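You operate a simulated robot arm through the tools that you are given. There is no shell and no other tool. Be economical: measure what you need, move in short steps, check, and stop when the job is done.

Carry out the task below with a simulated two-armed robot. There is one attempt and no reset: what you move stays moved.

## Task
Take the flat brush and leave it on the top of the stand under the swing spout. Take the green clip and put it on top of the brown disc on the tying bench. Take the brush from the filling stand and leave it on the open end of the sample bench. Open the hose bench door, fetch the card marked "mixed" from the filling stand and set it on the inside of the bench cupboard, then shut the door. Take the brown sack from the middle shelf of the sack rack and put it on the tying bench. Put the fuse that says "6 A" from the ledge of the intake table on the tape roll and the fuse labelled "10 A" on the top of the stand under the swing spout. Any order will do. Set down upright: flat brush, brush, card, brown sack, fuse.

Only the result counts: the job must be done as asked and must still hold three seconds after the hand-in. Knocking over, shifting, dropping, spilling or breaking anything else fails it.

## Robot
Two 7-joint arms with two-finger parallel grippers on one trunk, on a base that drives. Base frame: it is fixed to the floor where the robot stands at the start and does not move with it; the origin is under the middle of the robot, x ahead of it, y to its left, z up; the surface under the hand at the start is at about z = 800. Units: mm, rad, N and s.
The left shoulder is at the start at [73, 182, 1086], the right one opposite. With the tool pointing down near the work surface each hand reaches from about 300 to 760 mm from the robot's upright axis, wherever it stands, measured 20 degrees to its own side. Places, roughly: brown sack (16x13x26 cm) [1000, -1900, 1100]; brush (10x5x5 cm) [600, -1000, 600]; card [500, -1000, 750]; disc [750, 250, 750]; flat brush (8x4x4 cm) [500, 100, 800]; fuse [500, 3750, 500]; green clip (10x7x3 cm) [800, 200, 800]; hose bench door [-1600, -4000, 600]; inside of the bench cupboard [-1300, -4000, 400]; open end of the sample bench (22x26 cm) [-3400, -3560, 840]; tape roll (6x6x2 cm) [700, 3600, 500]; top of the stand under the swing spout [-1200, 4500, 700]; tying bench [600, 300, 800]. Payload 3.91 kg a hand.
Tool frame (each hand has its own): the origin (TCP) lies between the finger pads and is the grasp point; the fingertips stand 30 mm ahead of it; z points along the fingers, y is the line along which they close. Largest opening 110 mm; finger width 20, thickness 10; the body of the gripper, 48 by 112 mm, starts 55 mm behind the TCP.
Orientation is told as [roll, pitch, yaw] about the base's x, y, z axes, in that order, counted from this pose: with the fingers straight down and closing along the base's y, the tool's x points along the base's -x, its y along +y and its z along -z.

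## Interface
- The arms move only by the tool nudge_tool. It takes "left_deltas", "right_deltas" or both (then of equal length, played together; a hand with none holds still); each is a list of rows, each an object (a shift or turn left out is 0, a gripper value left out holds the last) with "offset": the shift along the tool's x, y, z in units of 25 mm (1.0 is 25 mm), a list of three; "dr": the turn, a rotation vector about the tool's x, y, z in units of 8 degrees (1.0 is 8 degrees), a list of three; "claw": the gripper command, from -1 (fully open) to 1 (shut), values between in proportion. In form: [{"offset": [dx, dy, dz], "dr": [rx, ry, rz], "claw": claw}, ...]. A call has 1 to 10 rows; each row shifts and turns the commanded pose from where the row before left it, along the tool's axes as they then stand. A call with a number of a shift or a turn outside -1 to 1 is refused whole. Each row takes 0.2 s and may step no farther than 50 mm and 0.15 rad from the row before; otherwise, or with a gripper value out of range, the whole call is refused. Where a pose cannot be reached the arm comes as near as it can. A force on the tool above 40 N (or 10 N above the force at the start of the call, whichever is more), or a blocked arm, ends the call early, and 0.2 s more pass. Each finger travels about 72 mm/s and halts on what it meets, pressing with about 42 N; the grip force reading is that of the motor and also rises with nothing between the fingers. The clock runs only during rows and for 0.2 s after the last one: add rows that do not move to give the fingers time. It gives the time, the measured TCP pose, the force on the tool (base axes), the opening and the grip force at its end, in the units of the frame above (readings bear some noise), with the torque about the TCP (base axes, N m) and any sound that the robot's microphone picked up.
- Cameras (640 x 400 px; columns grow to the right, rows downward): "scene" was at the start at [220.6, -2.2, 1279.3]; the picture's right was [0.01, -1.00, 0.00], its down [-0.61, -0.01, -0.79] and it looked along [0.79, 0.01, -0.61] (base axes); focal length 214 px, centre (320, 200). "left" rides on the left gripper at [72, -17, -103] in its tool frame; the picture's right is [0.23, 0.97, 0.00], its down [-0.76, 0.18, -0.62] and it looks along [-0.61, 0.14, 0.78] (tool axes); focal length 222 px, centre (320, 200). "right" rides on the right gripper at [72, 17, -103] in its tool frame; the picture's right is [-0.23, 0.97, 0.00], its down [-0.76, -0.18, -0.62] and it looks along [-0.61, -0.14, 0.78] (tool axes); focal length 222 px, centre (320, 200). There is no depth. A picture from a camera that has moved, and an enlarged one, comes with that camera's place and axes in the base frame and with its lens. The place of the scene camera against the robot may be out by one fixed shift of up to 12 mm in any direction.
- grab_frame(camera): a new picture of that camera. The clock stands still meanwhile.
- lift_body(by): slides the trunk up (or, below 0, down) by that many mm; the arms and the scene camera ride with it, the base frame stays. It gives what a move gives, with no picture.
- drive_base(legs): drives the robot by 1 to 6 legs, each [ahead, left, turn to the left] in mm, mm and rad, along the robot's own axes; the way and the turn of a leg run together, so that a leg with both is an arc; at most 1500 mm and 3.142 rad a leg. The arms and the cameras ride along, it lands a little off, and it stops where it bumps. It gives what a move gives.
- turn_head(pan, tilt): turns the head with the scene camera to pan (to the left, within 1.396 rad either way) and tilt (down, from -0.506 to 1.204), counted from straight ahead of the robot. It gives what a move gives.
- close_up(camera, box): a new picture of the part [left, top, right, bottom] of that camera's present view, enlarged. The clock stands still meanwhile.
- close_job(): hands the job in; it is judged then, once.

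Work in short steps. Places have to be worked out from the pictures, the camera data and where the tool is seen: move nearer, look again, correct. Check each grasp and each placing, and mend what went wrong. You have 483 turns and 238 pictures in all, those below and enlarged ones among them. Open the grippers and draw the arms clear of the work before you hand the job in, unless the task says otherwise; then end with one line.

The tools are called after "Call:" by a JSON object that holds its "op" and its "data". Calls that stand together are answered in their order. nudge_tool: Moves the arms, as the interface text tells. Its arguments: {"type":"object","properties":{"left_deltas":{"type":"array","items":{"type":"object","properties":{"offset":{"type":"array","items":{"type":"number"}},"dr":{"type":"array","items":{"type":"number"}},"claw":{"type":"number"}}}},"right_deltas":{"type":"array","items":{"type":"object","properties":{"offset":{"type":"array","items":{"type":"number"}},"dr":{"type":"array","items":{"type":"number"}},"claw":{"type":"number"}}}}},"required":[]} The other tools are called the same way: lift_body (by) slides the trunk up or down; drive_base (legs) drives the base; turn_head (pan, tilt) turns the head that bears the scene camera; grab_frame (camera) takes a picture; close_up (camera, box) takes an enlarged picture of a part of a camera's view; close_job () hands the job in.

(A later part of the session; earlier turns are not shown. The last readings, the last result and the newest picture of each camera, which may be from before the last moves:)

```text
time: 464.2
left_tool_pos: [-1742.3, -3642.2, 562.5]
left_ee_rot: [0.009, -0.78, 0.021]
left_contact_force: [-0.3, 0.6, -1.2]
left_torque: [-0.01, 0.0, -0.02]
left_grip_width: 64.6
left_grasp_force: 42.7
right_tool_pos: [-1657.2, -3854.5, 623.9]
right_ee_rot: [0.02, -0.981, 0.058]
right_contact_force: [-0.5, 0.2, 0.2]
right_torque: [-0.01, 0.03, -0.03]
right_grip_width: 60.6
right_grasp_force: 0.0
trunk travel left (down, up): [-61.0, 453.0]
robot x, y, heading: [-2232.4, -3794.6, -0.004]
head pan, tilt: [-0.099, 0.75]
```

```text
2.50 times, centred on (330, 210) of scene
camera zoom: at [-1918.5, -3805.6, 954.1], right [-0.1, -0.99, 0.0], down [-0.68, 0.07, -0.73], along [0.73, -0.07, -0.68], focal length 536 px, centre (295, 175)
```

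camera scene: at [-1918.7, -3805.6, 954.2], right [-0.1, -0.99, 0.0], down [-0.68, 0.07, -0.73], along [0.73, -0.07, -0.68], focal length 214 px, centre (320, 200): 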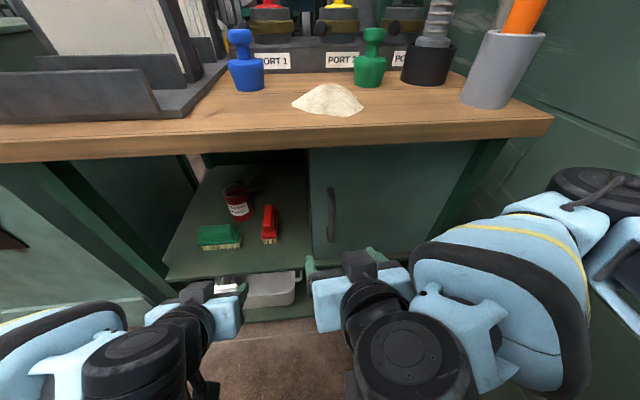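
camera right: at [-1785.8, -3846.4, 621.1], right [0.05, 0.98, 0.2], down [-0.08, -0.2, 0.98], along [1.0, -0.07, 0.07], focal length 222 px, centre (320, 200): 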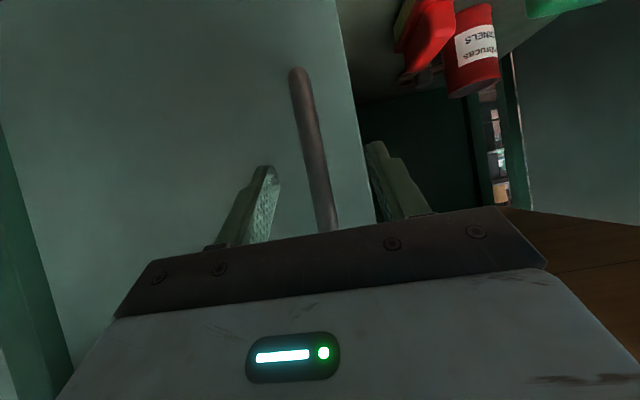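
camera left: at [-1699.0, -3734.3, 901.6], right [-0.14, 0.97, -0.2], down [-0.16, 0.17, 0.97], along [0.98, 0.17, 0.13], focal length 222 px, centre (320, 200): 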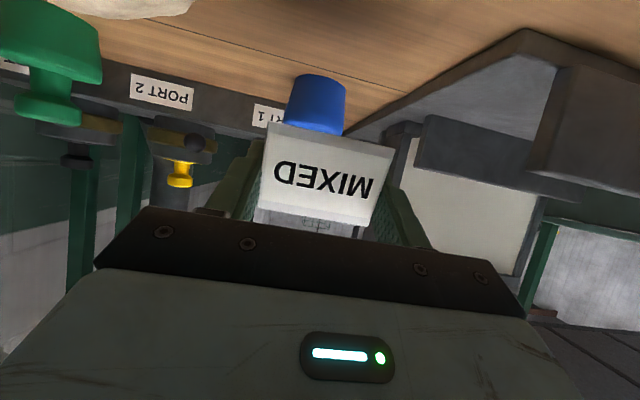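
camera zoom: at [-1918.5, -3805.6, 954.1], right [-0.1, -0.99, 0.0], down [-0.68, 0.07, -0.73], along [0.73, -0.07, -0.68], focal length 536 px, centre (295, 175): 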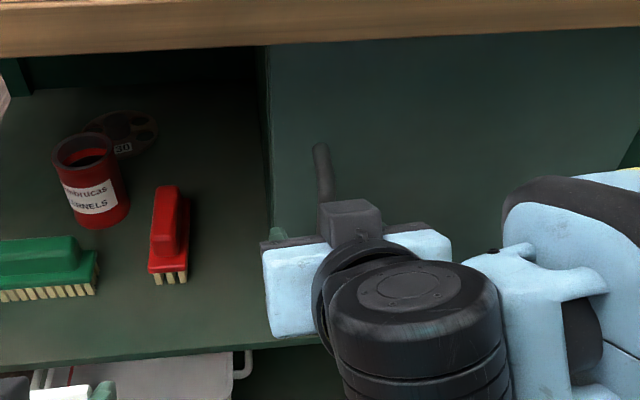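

I'll advance slowly until the fingertips touch the door.

Call:
{"op": "nudge_tool", "data": {"right_deltas": [{"offset": [-0.19, -0.03, 0.42]}, {"offset": [-0.19, -0.03, 0.42]}, {"offset": [-0.19, -0.03, 0.42]}, {"offset": [-0.19, -0.03, 0.42]}]}}

Call:
{"op": "close_up", "data": {"camera": "right", "box": [200, 20, 460, 240]}}

```text
time: 464.9
left_tool_pos: [-1742.6, -3644.0, 562.8]
left_ee_rot: [0.011, -0.784, 0.022]
left_contact_force: [-1.0, -0.2, -0.8]
left_torque: [0.01, 0.03, 0.0]
left_grip_width: 64.7
left_grasp_force: 42.2
right_tool_pos: [-1635.3, -3853.1, 617.4]
right_ee_rot: [0.023, -0.972, 0.061]
right_contact_force: [-15.0, -1.4, 3.9]
right_torque: [-0.06, 0.02, -0.47]
right_grip_width: 60.4
right_grasp_force: 0.1
trunk travel left (down, up): [-61.0, 453.0]
robot x, y, heading: [-2236.3, -3791.9, -0.0]
head pan, tilt: [-0.099, 0.75]
stopped in row 3 (right hand): the force on the tool passed its limit at 53 N (the readings are from after the stop); the commanded pose is now the measured one
```

```text
1.82 times, centred on (330, 130) of right
camera zoom: at [-1762.5, -3845.9, 615.6], right [0.05, 0.98, 0.2], down [-0.07, -0.2, 0.98], along [1.0, -0.06, 0.06], focal length 404 px, centre (302, 327)
```

zoom: 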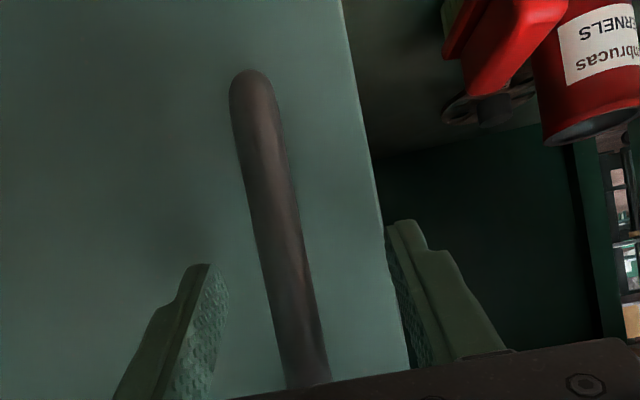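

The fingertips touch the door with the bar between the fingers. I'll back off 4 mm and close on the bar.

Call:
{"op": "nudge_tool", "data": {"right_deltas": [{"offset": [0.08, 0, -0.14]}, {"claw": 1}, {}, {}, {}]}}

Call:
{"op": "close_up", "data": {"camera": "right", "box": [200, 20, 460, 240]}}

```text
time: 466.1
left_tool_pos: [-1742.9, -3642.9, 562.3]
left_ee_rot: [0.01, -0.782, 0.021]
left_contact_force: [-0.2, -0.2, -0.1]
left_torque: [0.01, 0.01, 0.01]
left_grip_width: 64.7
left_grasp_force: 41.6
right_tool_pos: [-1636.0, -3855.0, 618.6]
right_ee_rot: [0.019, -0.972, 0.062]
right_contact_force: [0.0, -0.6, 1.0]
right_torque: [-0.96, -0.31, 0.04]
right_grip_width: 13.8
right_grasp_force: 45.0
trunk travel left (down, up): [-61.0, 453.0]
robot x, y, heading: [-2235.5, -3792.9, -0.0]
head pan, tilt: [-0.099, 0.75]
```

```text
1.82 times, centred on (330, 130) of right
camera zoom: at [-1764.0, -3847.1, 615.9], right [0.05, 0.98, 0.2], down [-0.07, -0.19, 0.98], along [1.0, -0.07, 0.06], focal length 404 px, centre (302, 327)
```

zoom: 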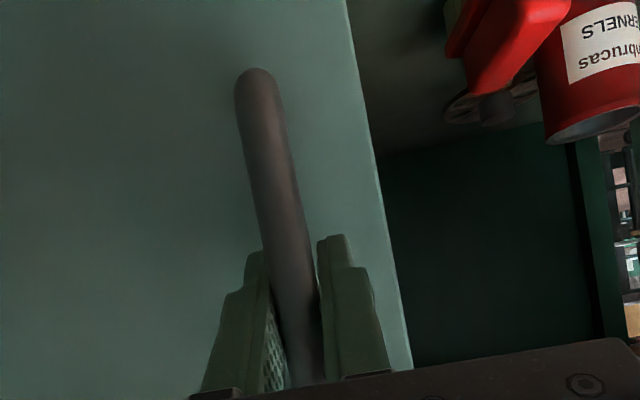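

The bar is gripped at 13.8 mm. I'll pull along the door's arc, 5° per row, four rows first.

Call:
{"op": "nudge_tool", "data": {"right_deltas": [{"offset": [0.56, -0.09, -0.823], "dr": [-0.516, 0, -0.352]}, {"offset": [0.56, -0.09, -0.823], "dr": [-0.516, 0, -0.352]}, {"offset": [0.56, -0.09, -0.823], "dr": [-0.516, 0, -0.352]}, {"offset": [0.56, -0.09, -0.823], "dr": [-0.516, 0, -0.352]}]}}

Call:
{"op": "grab_frame", "data": {"camera": "scene"}}

```text
time: 466.7
left_tool_pos: [-1743.7, -3642.5, 562.8]
left_ee_rot: [0.006, -0.78, 0.022]
left_contact_force: [-0.8, -1.4, -0.2]
left_torque: [0.0, 0.0, 0.03]
left_grip_width: 64.9
left_grasp_force: 42.0
right_tool_pos: [-1676.3, -3862.6, 618.7]
right_ee_rot: [0.007, -0.978, 0.209]
right_contact_force: [1.5, -7.1, 3.7]
right_torque: [-0.46, 0.52, -0.08]
right_grip_width: 13.4
right_grasp_force: 44.9
trunk travel left (down, up): [-61.0, 453.0]
robot x, y, heading: [-2236.6, -3791.9, -0.001]
head pan, tilt: [-0.099, 0.75]
stopped in row 3 (right hand): the force on the tool passed its limit at 67 N (the readings are from after the stop); the commanded pose is now the measured one
```

```text
72 pictures are left
camera scene: at [-1919.0, -3804.1, 954.1], right [-0.1, -1.0, 0.0], down [-0.68, 0.07, -0.73], along [0.73, -0.07, -0.68], focal length 214 px, centre (320, 200)
```

scene: 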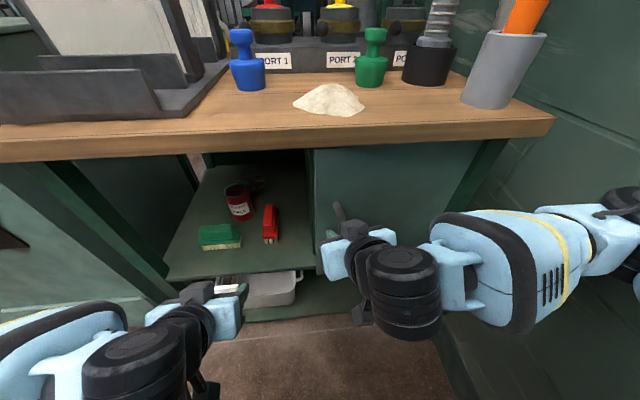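

The door is opening along the expected arc. I'll continue more slowly with 2.5° rows.

Call:
{"op": "nudge_tool", "data": {"right_deltas": [{"offset": [0.28, -0.05, -0.41], "dr": [-0.258, 0, -0.176]}, {"offset": [0.28, -0.05, -0.41], "dr": [-0.258, 0, -0.176]}, {"offset": [0.28, -0.05, -0.41], "dr": [-0.258, 0, -0.176]}, {"offset": [0.28, -0.05, -0.41], "dr": [-0.258, 0, -0.176]}, {"offset": [0.28, -0.05, -0.41], "dr": [-0.258, 0, -0.176]}, {"offset": [0.28, -0.05, -0.41], "dr": [-0.258, 0, -0.176]}, {"offset": [0.28, -0.05, -0.41], "dr": [-0.258, 0, -0.176]}, {"offset": [0.28, -0.05, -0.41], "dr": [-0.258, 0, -0.176]}]}}

```text
time: 467.1
left_tool_pos: [-1744.6, -3638.7, 562.4]
left_ee_rot: [0.006, -0.782, 0.027]
left_contact_force: [0.0, 0.4, -1.1]
left_torque: [-0.01, 0.0, -0.01]
left_grip_width: 64.6
left_grasp_force: 41.7
right_tool_pos: [-1677.0, -3863.8, 618.6]
right_ee_rot: [-0.016, -0.978, 0.234]
right_contact_force: [4.3, -12.6, -8.6]
right_torque: [0.53, 0.36, -0.12]
right_grip_width: 13.7
right_grasp_force: 44.7
trunk travel left (down, up): [-61.0, 453.0]
robot x, y, heading: [-2234.9, -3792.3, 0.009]
head pan, tilt: [-0.099, 0.75]
stopped in row 1 (right hand): the force on the tool passed its limit at 56 N (the readings are from after the stop); the commanded pose is now the measured one
```

Rotating too far ahead makes the tips press the door. I'll pull with pure slow translation so the door catches up with the hand's yaw.

Call:
{"op": "nudge_tool", "data": {"right_deltas": [{"offset": [0.142, -0.022, -0.208]}, {"offset": [0.142, -0.022, -0.208]}, {"offset": [0.142, -0.022, -0.208]}, {"offset": [0.142, -0.022, -0.208]}, {"offset": [0.142, -0.022, -0.208]}, {"offset": [0.142, -0.022, -0.208]}]}}

Call:
{"op": "grab_frame", "data": {"camera": "right"}}

```text
time: 467.6
left_tool_pos: [-1744.8, -3637.8, 563.6]
left_ee_rot: [0.006, -0.781, 0.03]
left_contact_force: [0.0, -0.2, 1.3]
left_torque: [-0.02, -0.02, 0.03]
left_grip_width: 64.8
left_grasp_force: 42.0
right_tool_pos: [-1685.5, -3867.8, 618.0]
right_ee_rot: [-0.022, -0.976, 0.232]
right_contact_force: [2.7, -9.6, -6.7]
right_torque: [0.95, 0.4, -0.09]
right_grip_width: 13.9
right_grasp_force: 45.0
trunk travel left (down, up): [-61.0, 453.0]
robot x, y, heading: [-2237.5, -3794.4, 0.005]
head pan, tilt: [-0.099, 0.75]
stopped in row 2 (right hand): the force on the tool passed its limit at 44 N (the readings are from after the stop); the commanded pose is now the measured one
```

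```text
71 pictures are left
camera right: at [-1813.3, -3876.0, 615.2], right [-0.08, 0.98, 0.18], down [-0.05, -0.18, 0.98], along [1.0, 0.07, 0.07], focal length 222 px, centre (320, 200)
```

right: 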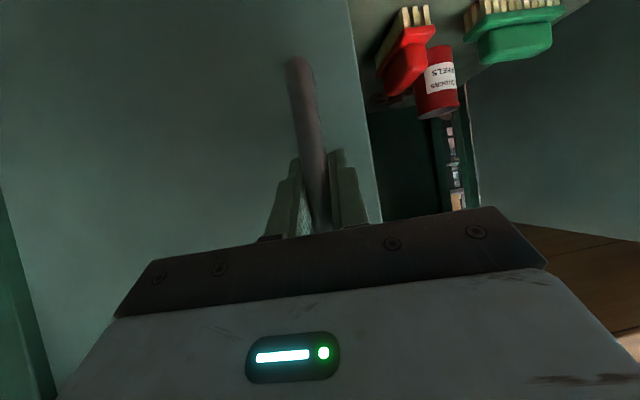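

The force guard trips on fast motion, so I'll try very slow 2.5 mm rows.

Call:
{"op": "nudge_tool", "data": {"right_deltas": [{"offset": [0.056, -0.01, -0.0825]}, {"offset": [0.056, -0.01, -0.0825]}, {"offset": [0.056, -0.01, -0.0825]}, {"offset": [0.056, -0.01, -0.0825]}, {"offset": [0.056, -0.01, -0.0825]}, {"offset": [0.056, -0.01, -0.0825]}, {"offset": [0.056, -0.01, -0.0825]}, {"offset": [0.056, -0.01, -0.0825]}, {"offset": [0.056, -0.01, -0.0825]}, {"offset": [0.056, -0.01, -0.0825]}]}}

```text
time: 468.7
left_tool_pos: [-1743.8, -3636.5, 562.7]
left_ee_rot: [0.005, -0.783, 0.03]
left_contact_force: [-0.3, -0.2, 0.1]
left_torque: [-0.02, -0.01, 0.0]
left_grip_width: 64.6
left_grasp_force: 42.1
right_tool_pos: [-1695.2, -3868.4, 618.6]
right_ee_rot: [-0.027, -0.976, 0.232]
right_contact_force: [2.9, -9.5, -5.0]
right_torque: [0.99, 0.89, -0.08]
right_grip_width: 13.7
right_grasp_force: 44.7
trunk travel left (down, up): [-61.0, 453.0]
robot x, y, heading: [-2234.1, -3796.5, 0.004]
head pan, tilt: [-0.099, 0.75]
stopped in row 5 (right hand): the force on the tool passed its limit at 42 N (the readings are from after the stop); the commanded pose is now the measured one
```

The door needs about 40 N, right at the arm's guard, while driving tolerates more. I'll rotate the whole robot about the door hinge by 6° with a small arc drive.

Call:
{"op": "drive_base", "data": {"legs": [[-36, -66, 0.105]]}}

Call:
{"op": "grab_frame", "data": {"camera": "scene"}}

```text
time: 469.4
left_tool_pos: [-1748.0, -3637.3, 561.9]
left_ee_rot: [0.007, -0.782, 0.037]
left_contact_force: [-0.3, 0.6, -0.1]
left_torque: [0.0, 0.02, -0.01]
left_grip_width: 64.7
left_grasp_force: 42.1
right_tool_pos: [-1694.6, -3869.4, 619.0]
right_ee_rot: [-0.025, -0.978, 0.225]
right_contact_force: [1.2, -5.4, 0.3]
right_torque: [0.98, 0.96, -0.05]
right_grip_width: 13.7
right_grasp_force: 45.4
trunk travel left (down, up): [-61.0, 453.0]
robot x, y, heading: [-2240.0, -3801.0, 0.018]
head pan, tilt: [-0.099, 0.75]
stopped in leg 1: the robot was blocked; the commanded pose is now the measured one
```

```text
70 pictures are left
camera scene: at [-1921.9, -3801.2, 954.4], right [-0.09, -1.0, 0.0], down [-0.68, 0.06, -0.73], along [0.73, -0.06, -0.68], focal length 214 px, centre (320, 200)
```

scene: 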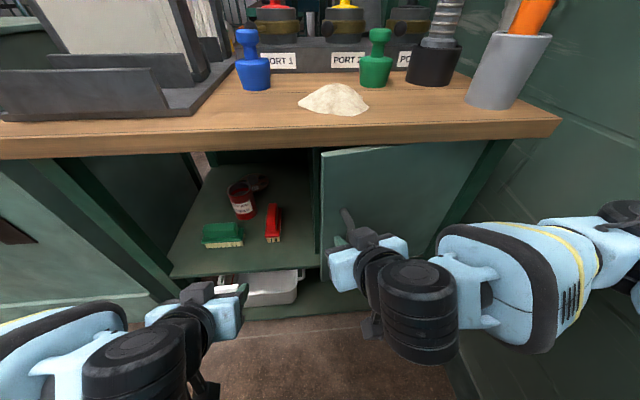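

The robot was blocked, most likely by the right elbow meeting the wall. I'll release the handle, move the robot back and left so the arm is straighter, and try again.

Call:
{"op": "nudge_tool", "data": {"right_deltas": [{"claw": -0.1}, {}, {"offset": [0.2, 0.1, -0.8]}, {"offset": [0.2, 0.1, -0.9]}, {"offset": [0.2, 0.1, -0.9]}]}}

Call:
{"op": "drive_base", "data": {"legs": [[0, 130, 0], [-150, 0, -0.02]]}}

Call:
{"op": "grab_frame", "data": {"camera": "scene"}}

```text
time: 470.6
left_tool_pos: [-1747.5, -3639.0, 562.7]
left_ee_rot: [0.008, -0.781, 0.036]
left_contact_force: [0.4, 0.1, -0.5]
left_torque: [-0.02, 0.02, 0.0]
left_grip_width: 64.7
left_grasp_force: 42.0
right_tool_pos: [-1736.0, -3860.2, 638.1]
right_ee_rot: [-0.024, -0.977, 0.227]
right_contact_force: [-0.4, 0.2, -0.8]
right_torque: [0.02, 0.02, -0.03]
right_grip_width: 60.4
right_grasp_force: 0.0
right hand out of reach, approached as far as the arm can: row 4, 5
trunk travel left (down, up): [-61.0, 453.0]
robot x, y, heading: [-2241.8, -3794.8, 0.015]
head pan, tilt: [-0.099, 0.75]
```

```text
time: 473.4
left_tool_pos: [-1893.3, -3520.7, 563.5]
left_ee_rot: [0.01, -0.782, 0.008]
left_contact_force: [0.8, 0.3, -0.3]
left_torque: [-0.03, -0.03, 0.0]
left_grip_width: 64.7
left_grasp_force: 42.4
right_tool_pos: [-1889.1, -3744.2, 638.5]
right_ee_rot: [-0.025, -0.978, 0.2]
right_contact_force: [-0.1, 0.5, -0.1]
right_torque: [0.05, 0.01, 0.0]
right_grip_width: 60.2
right_grasp_force: 0.0
trunk travel left (down, up): [-61.0, 453.0]
robot x, y, heading: [-2384.8, -3667.9, -0.014]
head pan, tilt: [-0.099, 0.75]
```

```text
69 pictures are left
camera scene: at [-2071.2, -3680.8, 954.2], right [-0.11, -0.99, 0.0], down [-0.68, 0.08, -0.73], along [0.73, -0.08, -0.68], focal length 214 px, centre (320, 200)
```

scene: 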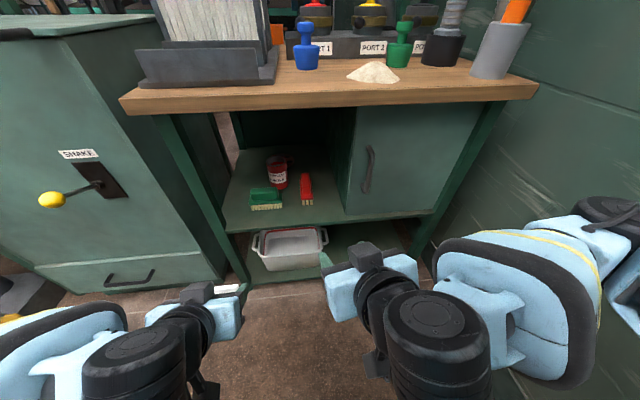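

Call:
{"op": "close_up", "data": {"camera": "scene", "box": [320, 80, 480, 230]}}

```text
2.67 times, centred on (400, 155) of scene
camera zoom: at [-2071.2, -3680.8, 954.2], right [-0.11, -0.99, 0.0], down [-0.68, 0.08, -0.73], along [0.73, -0.08, -0.68], focal length 572 px, centre (107, 320)
```

zoom: 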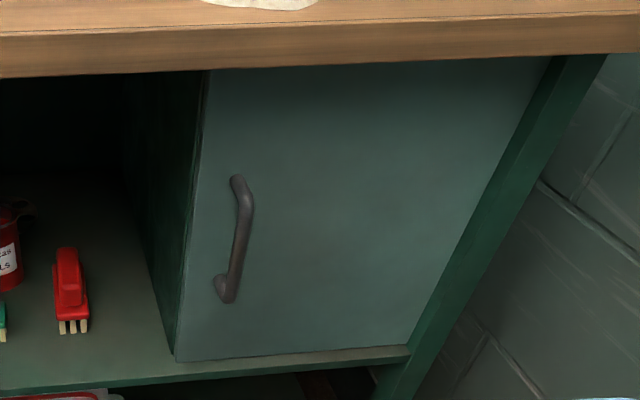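

The door has closed again, probably dragged by my sideways drive. I'll reposition slightly left, square the right hand and approach the handle again.

Call:
{"op": "drive_base", "data": {"legs": [[0, 50, 0.014]]}}

Call:
{"op": "nudge_tool", "data": {"right_deltas": [{"dr": [0.59, 0, 0.4]}, {"dr": [0.59, 0, 0.4]}, {"offset": [-0.52, -0.91, 0.926]}, {"offset": [-0.52, -0.91, 0.926]}, {"offset": [-0.52, -0.91, 0.926]}, {"offset": [-0.52, -0.91, 0.926]}, {"offset": [-0.52, -0.91, 0.926]}, {"offset": [-0.52, -0.91, 0.926]}, {"offset": [-0.52, -0.91, 0.926]}]}}

Call:
{"op": "grab_frame", "data": {"camera": "right"}}

```text
time: 474.5
left_tool_pos: [-1895.5, -3464.2, 562.7]
left_ee_rot: [0.008, -0.781, 0.025]
left_contact_force: [0.0, -0.9, -0.7]
left_torque: [-0.02, 0.02, 0.04]
left_grip_width: 64.6
left_grasp_force: 41.9
right_tool_pos: [-1887.6, -3686.4, 638.1]
right_ee_rot: [-0.025, -0.977, 0.217]
right_contact_force: [0.1, -0.1, 0.3]
right_torque: [-0.01, -0.02, 0.01]
right_grip_width: 60.5
right_grasp_force: 0.0
trunk travel left (down, up): [-61.0, 453.0]
robot x, y, heading: [-2389.2, -3617.6, -0.002]
head pan, tilt: [-0.099, 0.75]
```

```text
time: 476.5
left_tool_pos: [-1895.2, -3465.3, 563.1]
left_ee_rot: [0.011, -0.783, 0.023]
left_contact_force: [-0.8, -0.9, -0.4]
left_torque: [-0.02, 0.03, 0.01]
left_grip_width: 64.7
left_grasp_force: 41.5
right_tool_pos: [-1702.4, -3847.2, 624.8]
right_ee_rot: [-0.024, -0.98, 0.017]
right_contact_force: [0.1, -0.1, 1.0]
right_torque: [-0.01, -0.02, -0.02]
right_grip_width: 60.4
right_grasp_force: 0.1
trunk travel left (down, up): [-61.0, 453.0]
robot x, y, heading: [-2388.1, -3614.9, 0.005]
head pan, tilt: [-0.099, 0.75]
```

```text
67 pictures are left
camera right: at [-1829.0, -3829.4, 620.7], right [0.13, 0.98, 0.18], down [-0.09, -0.16, 0.98], along [0.99, -0.14, 0.07], focal length 222 px, centre (320, 200)
```

right: 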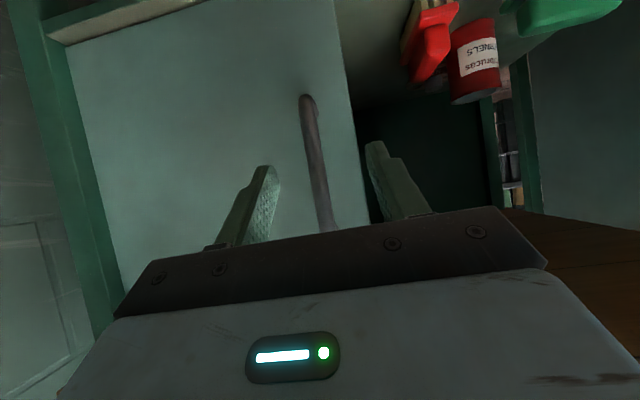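

Call:
{"op": "nudge_tool", "data": {"right_deltas": [{"offset": [-0.36, -0.07, 0.54]}, {"offset": [-0.36, -0.07, 0.54]}, {"offset": [-0.36, -0.07, 0.54]}, {"offset": [-0.3, -0.05, 0.45]}, {"claw": 1}, {}, {}, {}]}}

Call:
{"op": "close_up", "data": {"camera": "right", "box": [200, 20, 460, 240]}}

```text
time: 478.3
left_tool_pos: [-1895.5, -3465.3, 562.0]
left_ee_rot: [0.009, -0.781, 0.023]
left_contact_force: [-0.3, -0.5, -0.1]
left_torque: [0.0, 0.02, 0.0]
left_grip_width: 64.7
left_grasp_force: 42.1
right_tool_pos: [-1641.0, -3856.7, 623.9]
right_ee_rot: [-0.021, -0.977, 0.011]
right_contact_force: [0.8, -3.1, 1.3]
right_torque: [1.11, 0.2, 0.01]
right_grip_width: 13.8
right_grasp_force: 45.0
trunk travel left (down, up): [-61.0, 453.0]
robot x, y, heading: [-2386.0, -3617.1, 0.002]
head pan, tilt: [-0.099, 0.75]
```

```text
1.82 times, centred on (330, 130) of right
camera zoom: at [-1766.5, -3837.1, 620.9], right [0.13, 0.98, 0.18], down [-0.09, -0.17, 0.98], along [0.99, -0.15, 0.07], focal length 404 px, centre (302, 327)
```

zoom: 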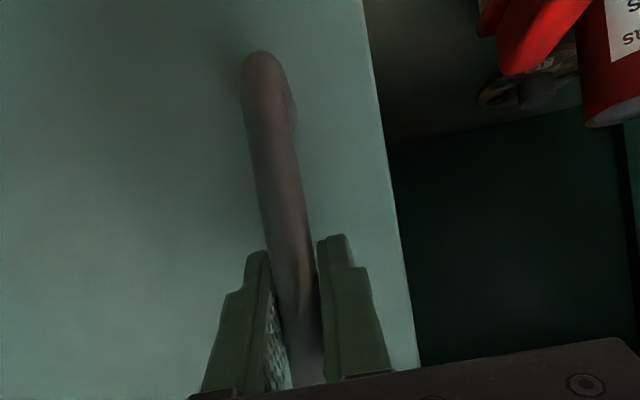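

Gripped again. I'll pull along the arc, 4° per row.

Call:
{"op": "nudge_tool", "data": {"right_deltas": [{"offset": [0.443, -0.11, -0.657], "dr": [-0.363, 0, -0.245]}, {"offset": [0.443, -0.11, -0.657], "dr": [-0.363, 0, -0.245]}, {"offset": [0.443, -0.11, -0.657], "dr": [-0.363, 0, -0.245]}, {"offset": [0.443, -0.11, -0.657], "dr": [-0.363, 0, -0.245]}, {"offset": [0.443, -0.11, -0.657], "dr": [-0.363, 0, -0.245]}, {"offset": [0.443, -0.11, -0.657], "dr": [-0.363, 0, -0.245]}, {"offset": [0.443, -0.11, -0.657], "dr": [-0.363, 0, -0.245]}]}}

Call:
{"op": "grab_frame", "data": {"camera": "scene"}}

```text
time: 479.8
left_tool_pos: [-1895.3, -3464.9, 562.4]
left_ee_rot: [0.01, -0.781, 0.024]
left_contact_force: [-0.2, 0.1, -1.2]
left_torque: [0.02, 0.0, 0.01]
left_grip_width: 64.8
left_grasp_force: 41.9
right_tool_pos: [-1750.8, -3895.7, 624.8]
right_ee_rot: [-0.033, -0.97, 0.376]
right_contact_force: [2.0, -4.9, -1.8]
right_torque: [1.07, 0.4, -0.18]
right_grip_width: 14.1
right_grasp_force: 44.9
trunk travel left (down, up): [-61.0, 453.0]
robot x, y, heading: [-2389.5, -3616.3, 0.002]
head pan, tilt: [-0.099, 0.75]
stopped in row 7 (right hand): the force on the tool passed its limit at 41 N (the readings are from after the stop); the commanded pose is now the measured one
```

```text
65 pictures are left
camera scene: at [-2069.9, -3627.9, 953.9], right [-0.1, -1.0, 0.0], down [-0.68, 0.07, -0.73], along [0.73, -0.07, -0.68], focal length 214 px, centre (320, 200)
```

scene: 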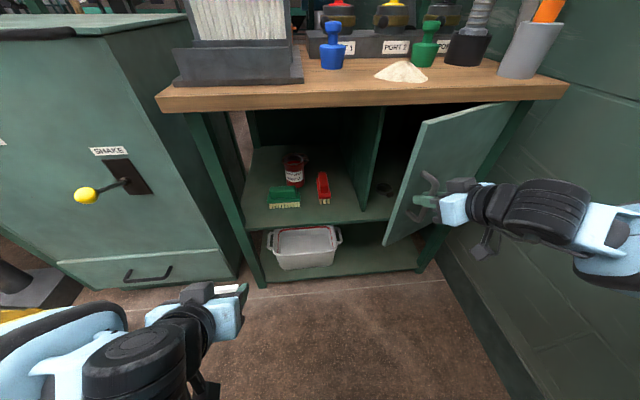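

The door is open about 25°. I'll continue along the arc.

Call:
{"op": "nudge_tool", "data": {"right_deltas": [{"offset": [0.4, -0.16, -0.6], "dr": [-0.363, 0, -0.245]}, {"offset": [0.4, -0.16, -0.6], "dr": [-0.363, 0, -0.245]}, {"offset": [0.4, -0.16, -0.6], "dr": [-0.363, 0, -0.245]}, {"offset": [0.4, -0.16, -0.6], "dr": [-0.363, 0, -0.245]}, {"offset": [0.4, -0.16, -0.6], "dr": [-0.363, 0, -0.245]}, {"offset": [0.4, -0.16, -0.6], "dr": [-0.363, 0, -0.245]}, {"offset": [0.4, -0.16, -0.6], "dr": [-0.363, 0, -0.245]}]}}

```text
time: 481.2
left_tool_pos: [-1894.5, -3465.9, 560.8]
left_ee_rot: [0.01, -0.78, 0.02]
left_contact_force: [0.3, -0.9, -0.6]
left_torque: [-0.01, -0.01, -0.02]
left_grip_width: 64.7
left_grasp_force: 41.9
right_tool_pos: [-1807.4, -3939.6, 624.5]
right_ee_rot: [-0.045, -0.971, 0.653]
right_contact_force: [4.7, -4.9, -3.6]
right_torque: [1.31, 0.17, -0.1]
right_grip_width: 14.0
right_grasp_force: 44.6
right hand out of reach, approached as far as the arm can: row 5, 6, 7
trunk travel left (down, up): [-61.0, 453.0]
robot x, y, heading: [-2387.6, -3617.7, 0.002]
head pan, tilt: [-0.099, 0.75]
stopped in row 7 (right hand): the force on the tool passed its limit at 50 N (the readings are from after the stop); the commanded pose is now the measured one
```

The door is about 40° open and the arm is at its limit. I'll release and back straight away along the hand axis using the base.

Call:
{"op": "nudge_tool", "data": {"right_deltas": [{"claw": -0.1}, {}]}}

Call:
{"op": "drive_base", "data": {"legs": [[-71, -55, 0]]}}

Call:
{"op": "grab_frame", "data": {"camera": "scene"}}

```text
time: 481.8
left_tool_pos: [-1894.7, -3466.3, 563.0]
left_ee_rot: [0.011, -0.781, 0.023]
left_contact_force: [-0.3, -0.6, -0.5]
left_torque: [0.04, -0.02, 0.01]
left_grip_width: 64.7
left_grasp_force: 41.9
right_tool_pos: [-1808.0, -3937.7, 625.9]
right_ee_rot: [-0.051, -0.973, 0.662]
right_contact_force: [-0.1, 0.0, -0.9]
right_torque: [0.03, -0.02, 0.0]
right_grip_width: 60.5
right_grasp_force: 0.1
trunk travel left (down, up): [-61.0, 453.0]
robot x, y, heading: [-2390.6, -3619.2, 0.001]
head pan, tilt: [-0.099, 0.75]
```

```text
time: 482.6
left_tool_pos: [-1913.9, -3474.5, 562.8]
left_ee_rot: [0.003, -0.783, 0.03]
left_contact_force: [0.6, 0.5, -1.0]
left_torque: [0.04, 0.01, 0.0]
left_grip_width: 64.9
left_grasp_force: 41.7
right_tool_pos: [-1824.8, -3939.5, 625.2]
right_ee_rot: [-0.044, -0.969, 0.672]
right_contact_force: [-0.2, 0.4, -0.4]
right_torque: [-0.01, -0.01, -0.01]
right_grip_width: 60.5
right_grasp_force: 0.0
trunk travel left (down, up): [-61.0, 453.0]
robot x, y, heading: [-2405.5, -3628.5, 0.004]
head pan, tilt: [-0.099, 0.75]
stopped in leg 1: the robot was blocked; the commanded pose is now the measured one
```

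```text
64 pictures are left
camera scene: at [-2088.8, -3634.9, 954.5], right [-0.09, -1.0, 0.0], down [-0.68, 0.06, -0.73], along [0.73, -0.07, -0.68], focal length 214 px, centre (320, 200)
```

scene: 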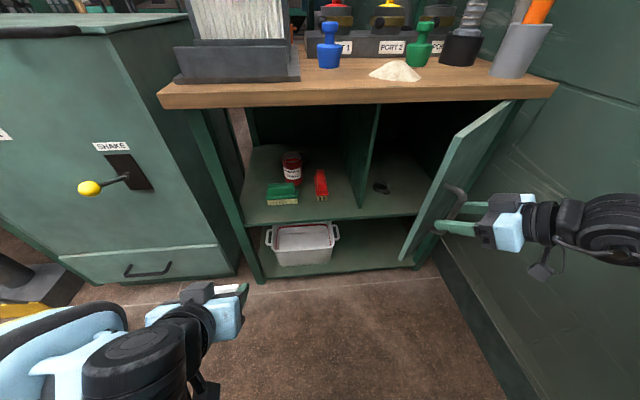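

The elbow met the wall again. I'll open the hand fully and drive straight back in x so the fingers slide off the bar.

Call:
{"op": "nudge_tool", "data": {"right_deltas": [{"claw": -1}, {}, {}]}}

Call:
{"op": "drive_base", "data": {"legs": [[-90, 0, 0]]}}

Call:
{"op": "grab_frame", "data": {"camera": "scene"}}

```text
time: 483.4
left_tool_pos: [-1914.1, -3473.1, 562.7]
left_ee_rot: [0.002, -0.782, 0.029]
left_contact_force: [0.7, -0.5, -0.4]
left_torque: [0.0, -0.01, -0.04]
left_grip_width: 64.5
left_grasp_force: 42.0
right_tool_pos: [-1825.2, -3939.5, 624.9]
right_ee_rot: [-0.044, -0.969, 0.672]
right_contact_force: [-0.3, -0.7, 0.2]
right_torque: [-0.02, 0.0, -0.01]
right_grip_width: 109.6
right_grasp_force: 0.0
trunk travel left (down, up): [-61.0, 453.0]
robot x, y, heading: [-2408.4, -3627.0, 0.005]
head pan, tilt: [-0.099, 0.75]
```

```text
time: 484.6
left_tool_pos: [-2003.4, -3474.6, 561.9]
left_ee_rot: [0.002, -0.783, 0.029]
left_contact_force: [0.4, -0.4, 0.3]
left_torque: [-0.01, 0.02, 0.0]
left_grip_width: 64.6
left_grasp_force: 42.4
right_tool_pos: [-1915.5, -3940.2, 625.2]
right_ee_rot: [-0.046, -0.969, 0.669]
right_contact_force: [0.0, 0.5, -0.2]
right_torque: [0.04, -0.01, 0.0]
right_grip_width: 110.3
right_grasp_force: 0.1
trunk travel left (down, up): [-61.0, 453.0]
robot x, y, heading: [-2492.3, -3630.4, 0.003]
head pan, tilt: [-0.099, 0.75]
```

```text
63 pictures are left
camera scene: at [-2178.6, -3635.0, 954.2], right [-0.1, -1.0, 0.0], down [-0.68, 0.06, -0.73], along [0.73, -0.07, -0.68], focal length 214 px, centre (320, 200)
```

scene: 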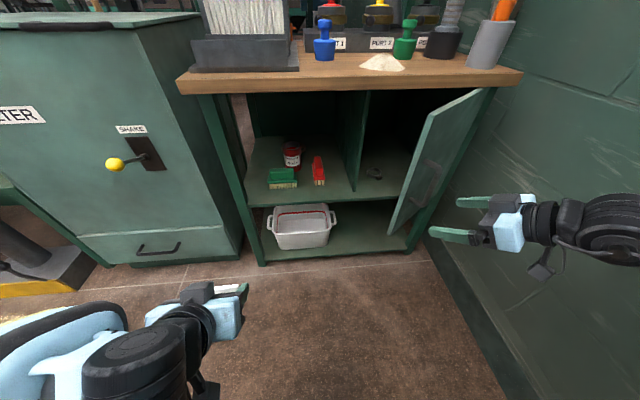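

The door stays open at about 42°, but it needs to be wider. I'll turn the right hand to point forward-right, close it, and hook behind the door's free edge to swing it further.

Call:
{"op": "nudge_tool", "data": {"right_deltas": [{"dr": [0.829, 0, 0.56], "claw": 1}, {"dr": [0.829, 0, 0.56]}, {"dr": [0.829, 0, 0.56]}, {"dr": [0.829, 0, 0.56]}, {"dr": [0.829, 0, 0.56]}, {"dr": [0.829, 0, 0.56]}, {"dr": [0.829, 0, 0.56]}, {"dr": [0.829, 0, 0.56]}, {"dr": [0.829, 0, 0.56]}, {"dr": [0.829, 0, 0.56]}]}}

Call:
{"op": "grab_frame", "data": {"camera": "scene"}}

```text
time: 486.8
left_tool_pos: [-2003.0, -3475.5, 563.6]
left_ee_rot: [0.008, -0.782, 0.027]
left_contact_force: [-0.4, 0.9, -0.8]
left_torque: [0.0, 0.0, -0.04]
left_grip_width: 64.6
left_grasp_force: 41.7
right_tool_pos: [-1915.9, -3942.6, 623.9]
right_ee_rot: [-0.016, -0.999, -0.753]
right_contact_force: [-0.5, 0.4, -0.3]
right_torque: [-0.02, 0.0, 0.0]
right_grip_width: 0.0
right_grasp_force: 37.1
trunk travel left (down, up): [-61.0, 453.0]
robot x, y, heading: [-2492.4, -3630.9, 0.007]
head pan, tilt: [-0.099, 0.75]
```

```text
62 pictures are left
camera scene: at [-2177.9, -3638.5, 954.3], right [-0.1, -1.0, 0.0], down [-0.68, 0.06, -0.73], along [0.73, -0.07, -0.68], focal length 214 px, centre (320, 200)
```

scene: 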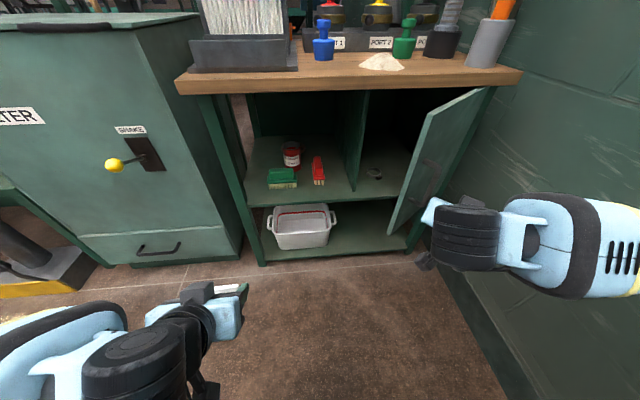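

I'll bring the closed right hand around the free edge and in behind the door.

Call:
{"op": "nudge_tool", "data": {"right_deltas": [{"offset": [0.108, 0.933, -0.168]}, {"offset": [0.108, 0.933, -0.168]}, {"offset": [0.108, 0.933, -0.168]}, {"offset": [0.108, 0.933, -0.168]}, {"offset": [0.108, 0.933, -0.168]}, {"offset": [0.108, 0.933, -0.168]}, {"offset": [0.108, 0.933, -0.168]}]}}

Call:
{"op": "nudge_tool", "data": {"right_deltas": [{"offset": [-0.54, -0.05, 0.84]}, {"offset": [-0.54, -0.05, 0.84]}, {"offset": [-0.54, -0.05, 0.84]}, {"offset": [-0.54, -0.05, 0.84]}, {"offset": [-0.54, -0.05, 0.84]}]}}

Call:
{"op": "grab_frame", "data": {"camera": "scene"}}

Call:
{"op": "grab_frame", "data": {"camera": "right"}}

```text
time: 488.4
left_tool_pos: [-2002.2, -3476.0, 562.3]
left_ee_rot: [0.009, -0.781, 0.025]
left_contact_force: [1.7, -0.1, -0.7]
left_torque: [0.0, 0.01, 0.0]
left_grip_width: 64.8
left_grasp_force: 42.1
right_tool_pos: [-1826.2, -3800.9, 622.1]
right_ee_rot: [-0.017, -0.997, -0.75]
right_contact_force: [0.0, 0.1, -0.1]
right_torque: [-0.05, -0.05, 0.0]
right_grip_width: 0.0
right_grasp_force: 37.1
trunk travel left (down, up): [-61.0, 453.0]
robot x, y, heading: [-2496.9, -3626.9, 0.011]
head pan, tilt: [-0.099, 0.75]
```

```text
time: 489.6
left_tool_pos: [-2003.7, -3475.1, 563.0]
left_ee_rot: [0.008, -0.781, 0.026]
left_contact_force: [-0.5, -0.1, -0.4]
left_torque: [0.02, 0.01, 0.01]
left_grip_width: 64.7
left_grasp_force: 41.9
right_tool_pos: [-1746.0, -3878.4, 620.6]
right_ee_rot: [-0.012, -0.988, -0.732]
right_contact_force: [-3.0, 4.6, 2.1]
right_torque: [-0.21, -0.14, -0.22]
right_grip_width: 0.1
right_grasp_force: 37.5
trunk travel left (down, up): [-61.0, 453.0]
robot x, y, heading: [-2497.0, -3626.9, 0.006]
head pan, tilt: [-0.099, 0.75]
stopped in row 5 (right hand): the force on the tool passed its limit at 47 N (the readings are from after the stop); the commanded pose is now the measured one
```

```text
61 pictures are left
camera scene: at [-2177.8, -3638.4, 954.1], right [-0.09, -1.0, 0.0], down [-0.68, 0.06, -0.73], along [0.73, -0.07, -0.68], focal length 214 px, centre (320, 200)
```

scene: 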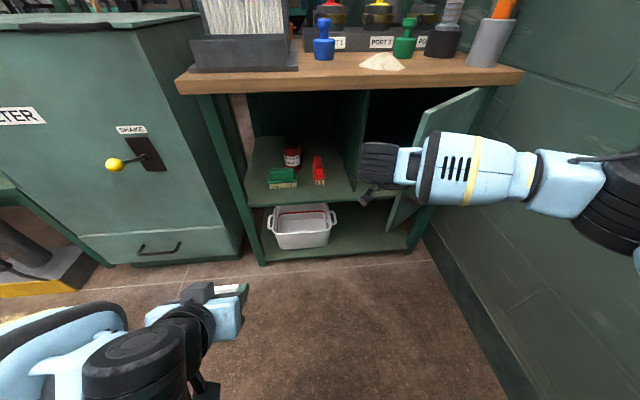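

```text
60 pictures are left
camera right: at [-1828.2, -3780.9, 616.5], right [0.75, 0.64, 0.18], down [-0.19, -0.06, 0.98], along [0.63, -0.77, 0.08], focal length 222 px, centre (320, 200)
```

right: 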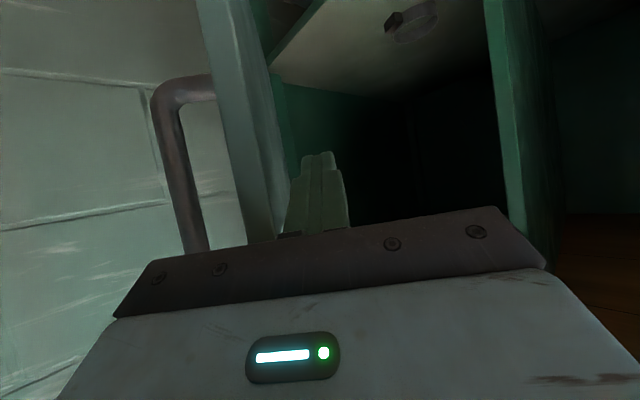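

The fingers are inside the door edge, a good hook. I'll sweep the hand right and back to swing the door wider.

Call:
{"op": "nudge_tool", "data": {"right_deltas": [{"offset": [0.06, -0.6, -0.1]}, {"offset": [0.06, -0.7, -0.09]}, {"offset": [0, -0.75, 0]}, {"offset": [0, -0.75, 0]}, {"offset": [0, -0.75, 0]}, {"offset": [0, -0.75, 0]}, {"offset": [0, -0.75, 0]}, {"offset": [0, -0.75, 0]}]}}

Call:
{"op": "grab_frame", "data": {"camera": "scene"}}

```text
time: 490.6
left_tool_pos: [-2004.1, -3474.5, 563.3]
left_ee_rot: [0.009, -0.782, 0.029]
left_contact_force: [-0.5, -0.3, 0.5]
left_torque: [0.02, -0.02, 0.0]
left_grip_width: 64.5
left_grasp_force: 41.6
right_tool_pos: [-1799.9, -3925.8, 621.7]
right_ee_rot: [-0.019, -0.981, -0.72]
right_contact_force: [-5.5, 4.5, 2.4]
right_torque: [-0.21, -0.08, -0.22]
right_grip_width: 0.1
right_grasp_force: 37.4
trunk travel left (down, up): [-61.0, 453.0]
robot x, y, heading: [-2495.1, -3630.4, 0.006]
head pan, tilt: [-0.099, 0.75]
stopped in row 5 (right hand): the force on the tool passed its limit at 43 N (the readings are from after the stop); the commanded pose is now the measured one
```

```text
59 pictures are left
camera scene: at [-2178.8, -3637.3, 954.4], right [-0.09, -1.0, 0.0], down [-0.68, 0.06, -0.73], along [0.73, -0.07, -0.68], focal length 214 px, centre (320, 200)
```

scene: 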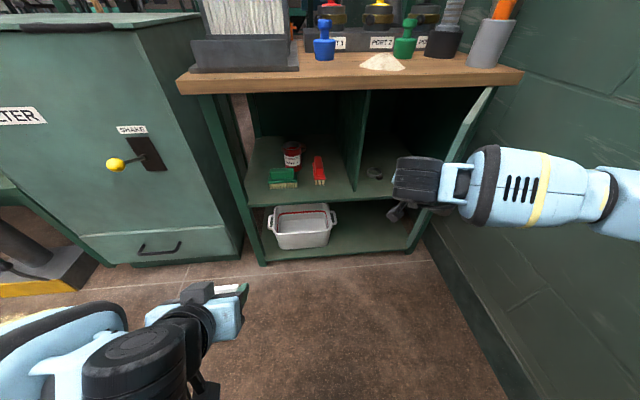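

The door is around 60° now. I'll continue with a bit more retreat per row.

Call:
{"op": "nudge_tool", "data": {"right_deltas": [{"offset": [0.12, -0.3, -0.2]}, {"offset": [0.06, -0.7, -0.1]}, {"offset": [0.06, -0.7, -0.1]}, {"offset": [0.06, -0.7, -0.1]}, {"offset": [0.06, -0.7, -0.1]}, {"offset": [0.06, -0.7, -0.1]}, {"offset": [0.06, -0.7, -0.1]}]}}

Call:
{"op": "grab_frame", "data": {"camera": "scene"}}

```text
time: 492.2
left_tool_pos: [-2003.1, -3474.5, 563.4]
left_ee_rot: [0.009, -0.783, 0.029]
left_contact_force: [0.3, -0.2, 0.0]
left_torque: [-0.01, 0.01, 0.02]
left_grip_width: 64.8
left_grasp_force: 42.5
right_tool_pos: [-1891.1, -3994.5, 621.9]
right_ee_rot: [-0.02, -0.983, -0.72]
right_contact_force: [-0.1, -0.5, 0.2]
right_torque: [-0.03, 0.01, 0.02]
right_grip_width: 0.2
right_grasp_force: 37.8
trunk travel left (down, up): [-61.0, 453.0]
robot x, y, heading: [-2494.9, -3628.7, 0.002]
head pan, tilt: [-0.099, 0.75]
```

```text
58 pictures are left
camera scene: at [-2178.2, -3637.8, 954.1], right [-0.09, -1.0, 0.0], down [-0.68, 0.06, -0.73], along [0.73, -0.07, -0.68], focal length 214 px, centre (320, 200)
```

scene: 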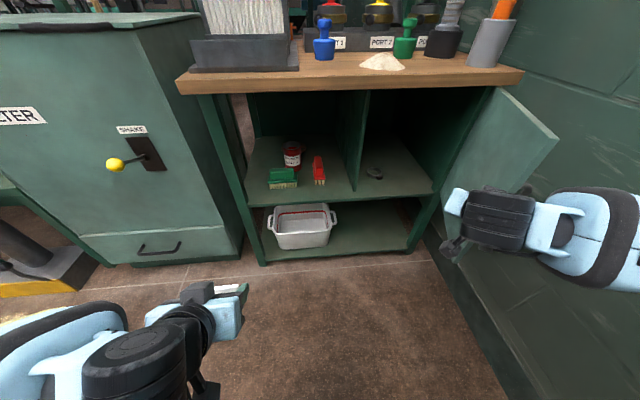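

The door is now fully open. I'll raise the right hand up and away, then square it.

Call:
{"op": "nudge_tool", "data": {"right_deltas": [{"offset": [-0.82, 0.5, -0.55]}, {"offset": [-0.82, 0.5, -0.55]}, {"offset": [-0.82, 0.5, -0.55]}, {"offset": [-0.82, 0.5, -0.55]}, {"offset": [-0.82, 0.5, -0.55]}, {"offset": [-0.82, 0.5, -0.55]}, {"offset": [-0.82, 0.5, -0.55]}, {"offset": [-0.82, 0.5, -0.55]}, {"offset": [-0.82, 0.5, -0.55]}, {"offset": [-0.82, 0.5, -0.55]}]}}

Call:
{"op": "nudge_tool", "data": {"right_deltas": [{"offset": [-0.82, 0, -0.55], "dr": [-0.829, 0, -0.56]}, {"offset": [-0.82, 0, -0.55], "dr": [-0.829, 0, -0.56]}, {"dr": [-0.829, 0, -0.56]}, {"dr": [-0.829, 0, -0.56]}, {"dr": [-0.829, 0, -0.56]}]}}

Call:
{"op": "grab_frame", "data": {"camera": "scene"}}

```text
time: 494.4
left_tool_pos: [-2003.3, -3474.2, 563.2]
left_ee_rot: [0.01, -0.783, 0.028]
left_contact_force: [0.4, -0.6, -0.4]
left_torque: [0.01, -0.01, 0.0]
left_grip_width: 64.7
left_grasp_force: 42.4
right_tool_pos: [-1809.0, -3901.5, 868.4]
right_ee_rot: [-0.018, -0.983, -0.721]
right_contact_force: [-0.3, -0.7, 1.1]
right_torque: [-0.01, 0.01, -0.02]
right_grip_width: 0.0
right_grasp_force: 37.7
trunk travel left (down, up): [-61.0, 453.0]
robot x, y, heading: [-2494.0, -3626.6, 0.006]
head pan, tilt: [-0.099, 0.75]
```

```text
time: 495.6
left_tool_pos: [-2004.8, -3475.2, 563.7]
left_ee_rot: [0.009, -0.781, 0.028]
left_contact_force: [0.7, -0.9, -0.1]
left_torque: [0.03, 0.02, 0.02]
left_grip_width: 64.6
left_grasp_force: 42.2
right_tool_pos: [-1807.4, -3898.1, 917.2]
right_ee_rot: [-0.021, -0.975, -0.018]
right_contact_force: [-0.7, 0.7, -0.2]
right_torque: [-0.01, 0.01, 0.0]
right_grip_width: 0.3
right_grasp_force: 37.8
trunk travel left (down, up): [-61.0, 453.0]
robot x, y, heading: [-2491.8, -3628.8, 0.01]
head pan, tilt: [-0.099, 0.75]
```

```text
57 pictures are left
camera scene: at [-2178.1, -3637.9, 954.1], right [-0.09, -1.0, 0.0], down [-0.68, 0.06, -0.73], along [0.73, -0.07, -0.68], focal length 214 px, centre (320, 200)
```

scene: 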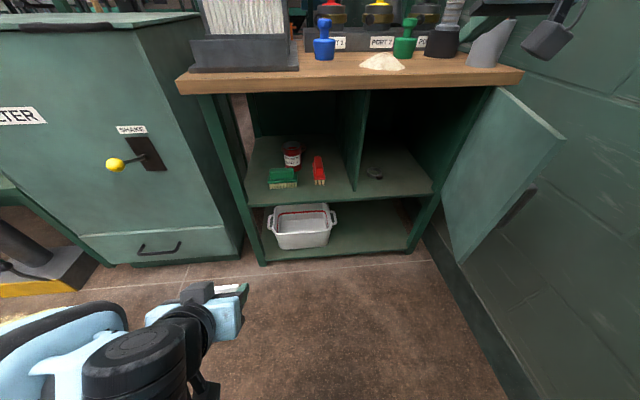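

The cupboard interior is clear, with a small ring near (-1460,-3945) and the shelf at z of about 412. I'll pull the right hand back and up, re-pitch the left hand to 60°, and move the robot closer.

Call:
{"op": "nudge_tool", "data": {"right_deltas": [{"offset": [0, 0.3, -0.9]}, {"offset": [0, 0.3, -0.9]}, {"offset": [0, 0.3, -0.9]}, {"offset": [0, 0.3, -0.9]}, {"offset": [0, 0.3, -0.9]}, {"offset": [0, 0.3, -0.9]}, {"offset": [0, 0.3, -0.9]}, {"offset": [0, 0.3, -0.9]}], "left_deltas": [{"dr": [0, -0.94, 0]}, {"dr": [0, -0.94, 0]}, {}, {}, {}, {}, {}, {}]}}

Call:
{"op": "drive_base", "data": {"legs": [[0, -210, 0], [180, 0, 0]]}}

Call:
{"op": "grab_frame", "data": {"camera": "scene"}}

Call:
{"op": "grab_frame", "data": {"camera": "left"}}

```text
time: 497.4
left_tool_pos: [-1998.9, -3480.8, 559.8]
left_ee_rot: [0.011, -1.046, 0.026]
left_contact_force: [-0.2, 0.5, -0.4]
left_torque: [0.0, 0.0, 0.01]
left_grip_width: 64.6
left_grasp_force: 42.2
left hand out of reach, approached as far as the arm can: row 1
right_tool_pos: [-1949.6, -3841.8, 1018.9]
right_ee_rot: [0.008, -0.963, -0.068]
right_contact_force: [-0.6, 0.6, -0.1]
right_torque: [0.0, -0.01, -0.02]
right_grip_width: 0.0
right_grasp_force: 38.2
trunk travel left (down, up): [-61.0, 453.0]
robot x, y, heading: [-2494.3, -3625.3, 0.009]
head pan, tilt: [-0.099, 0.75]
```

```text
time: 499.3
left_tool_pos: [-2001.2, -3609.6, 561.7]
left_ee_rot: [0.001, -1.049, 0.033]
left_contact_force: [0.9, 0.4, -0.7]
left_torque: [0.02, 0.0, -0.02]
left_grip_width: 64.7
left_grasp_force: 42.1
right_tool_pos: [-1948.3, -3964.3, 1020.5]
right_ee_rot: [0.0, -0.958, -0.057]
right_contact_force: [-0.5, -0.9, 0.2]
right_torque: [-0.01, -0.01, 0.0]
right_grip_width: 0.0
right_grasp_force: 38.2
trunk travel left (down, up): [-61.0, 453.0]
robot x, y, heading: [-2499.0, -3759.8, 0.008]
head pan, tilt: [-0.099, 0.75]
stopped in leg 1: the robot was blocked; the commanded pose is now the measured one
```

```text
56 pictures are left
camera scene: at [-2178.9, -3764.1, 957.3], right [-0.08, -1.0, 0.0], down [-0.66, 0.05, -0.75], along [0.75, -0.06, -0.66], focal length 214 px, centre (320, 200)
```

scene: 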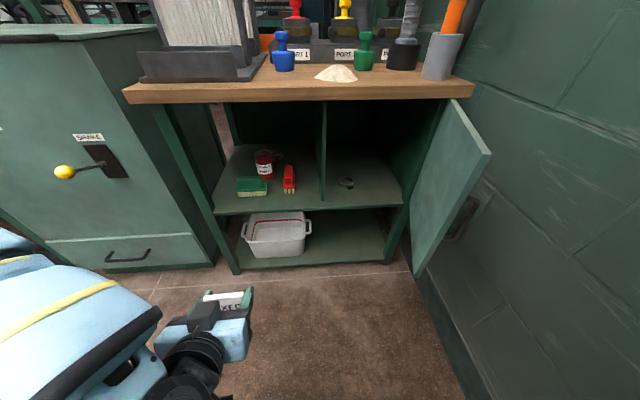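

```text
55 pictures are left
camera left: at [-2127.9, -3631.8, 548.9], right [-0.15, 0.97, -0.2], down [-0.16, 0.17, 0.97], along [0.98, 0.17, 0.13], focal length 222 px, centre (320, 200)
```

left: 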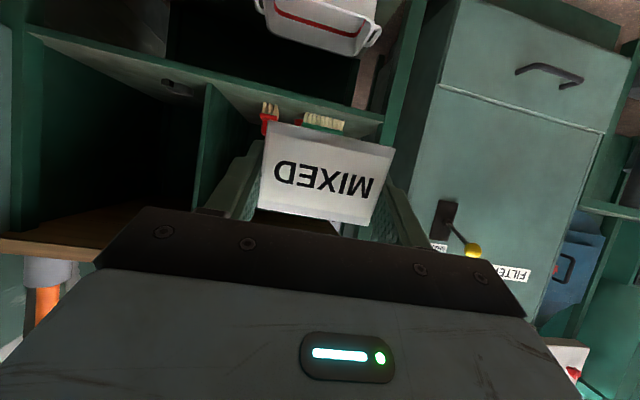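

Again the right elbow met the wall. I'll stretch the right arm forward and up to bring the elbow in, then continue.

Call:
{"op": "nudge_tool", "data": {"right_deltas": [{"offset": [-0.74, 0.4, 0.7]}, {"offset": [-0.74, 0.4, 0.7]}, {"offset": [-0.74, 0.4, 0.7]}, {"offset": [-0.74, 0.4, 0.7]}, {"offset": [-0.74, 0.4, 0.7]}, {"offset": [-0.74, 0.4, 0.7]}, {"offset": [-0.74, 0.4, 0.7]}]}}

Call:
{"op": "drive_base", "data": {"legs": [[0, -70, 0]]}}

```text
time: 500.9
left_tool_pos: [-1999.4, -3613.7, 559.7]
left_ee_rot: [0.011, -1.046, 0.026]
left_contact_force: [-0.8, 0.3, 0.5]
left_torque: [0.0, 0.0, 0.0]
left_grip_width: 64.8
left_grasp_force: 42.5
right_tool_pos: [-1769.1, -3909.6, 1054.1]
right_ee_rot: [0.008, -0.959, -0.064]
right_contact_force: [0.4, 0.4, -0.1]
right_torque: [0.02, 0.0, 0.01]
right_grip_width: 0.3
right_grasp_force: 37.6
trunk travel left (down, up): [-61.0, 453.0]
robot x, y, heading: [-2495.7, -3762.2, 0.004]
head pan, tilt: [-0.099, 0.75]
```

```text
time: 502.1
left_tool_pos: [-1999.4, -3684.1, 560.4]
left_ee_rot: [0.012, -1.045, 0.021]
left_contact_force: [0.2, -0.1, 0.6]
left_torque: [0.01, 0.0, 0.02]
left_grip_width: 64.7
left_grasp_force: 41.8
right_tool_pos: [-1768.6, -3979.4, 1053.5]
right_ee_rot: [0.008, -0.956, -0.066]
right_contact_force: [0.0, 0.5, 0.4]
right_torque: [0.01, -0.03, 0.02]
right_grip_width: 0.0
right_grasp_force: 38.1
trunk travel left (down, up): [-61.0, 453.0]
robot x, y, heading: [-2496.0, -3829.5, -0.001]
head pan, tilt: [-0.099, 0.75]
```

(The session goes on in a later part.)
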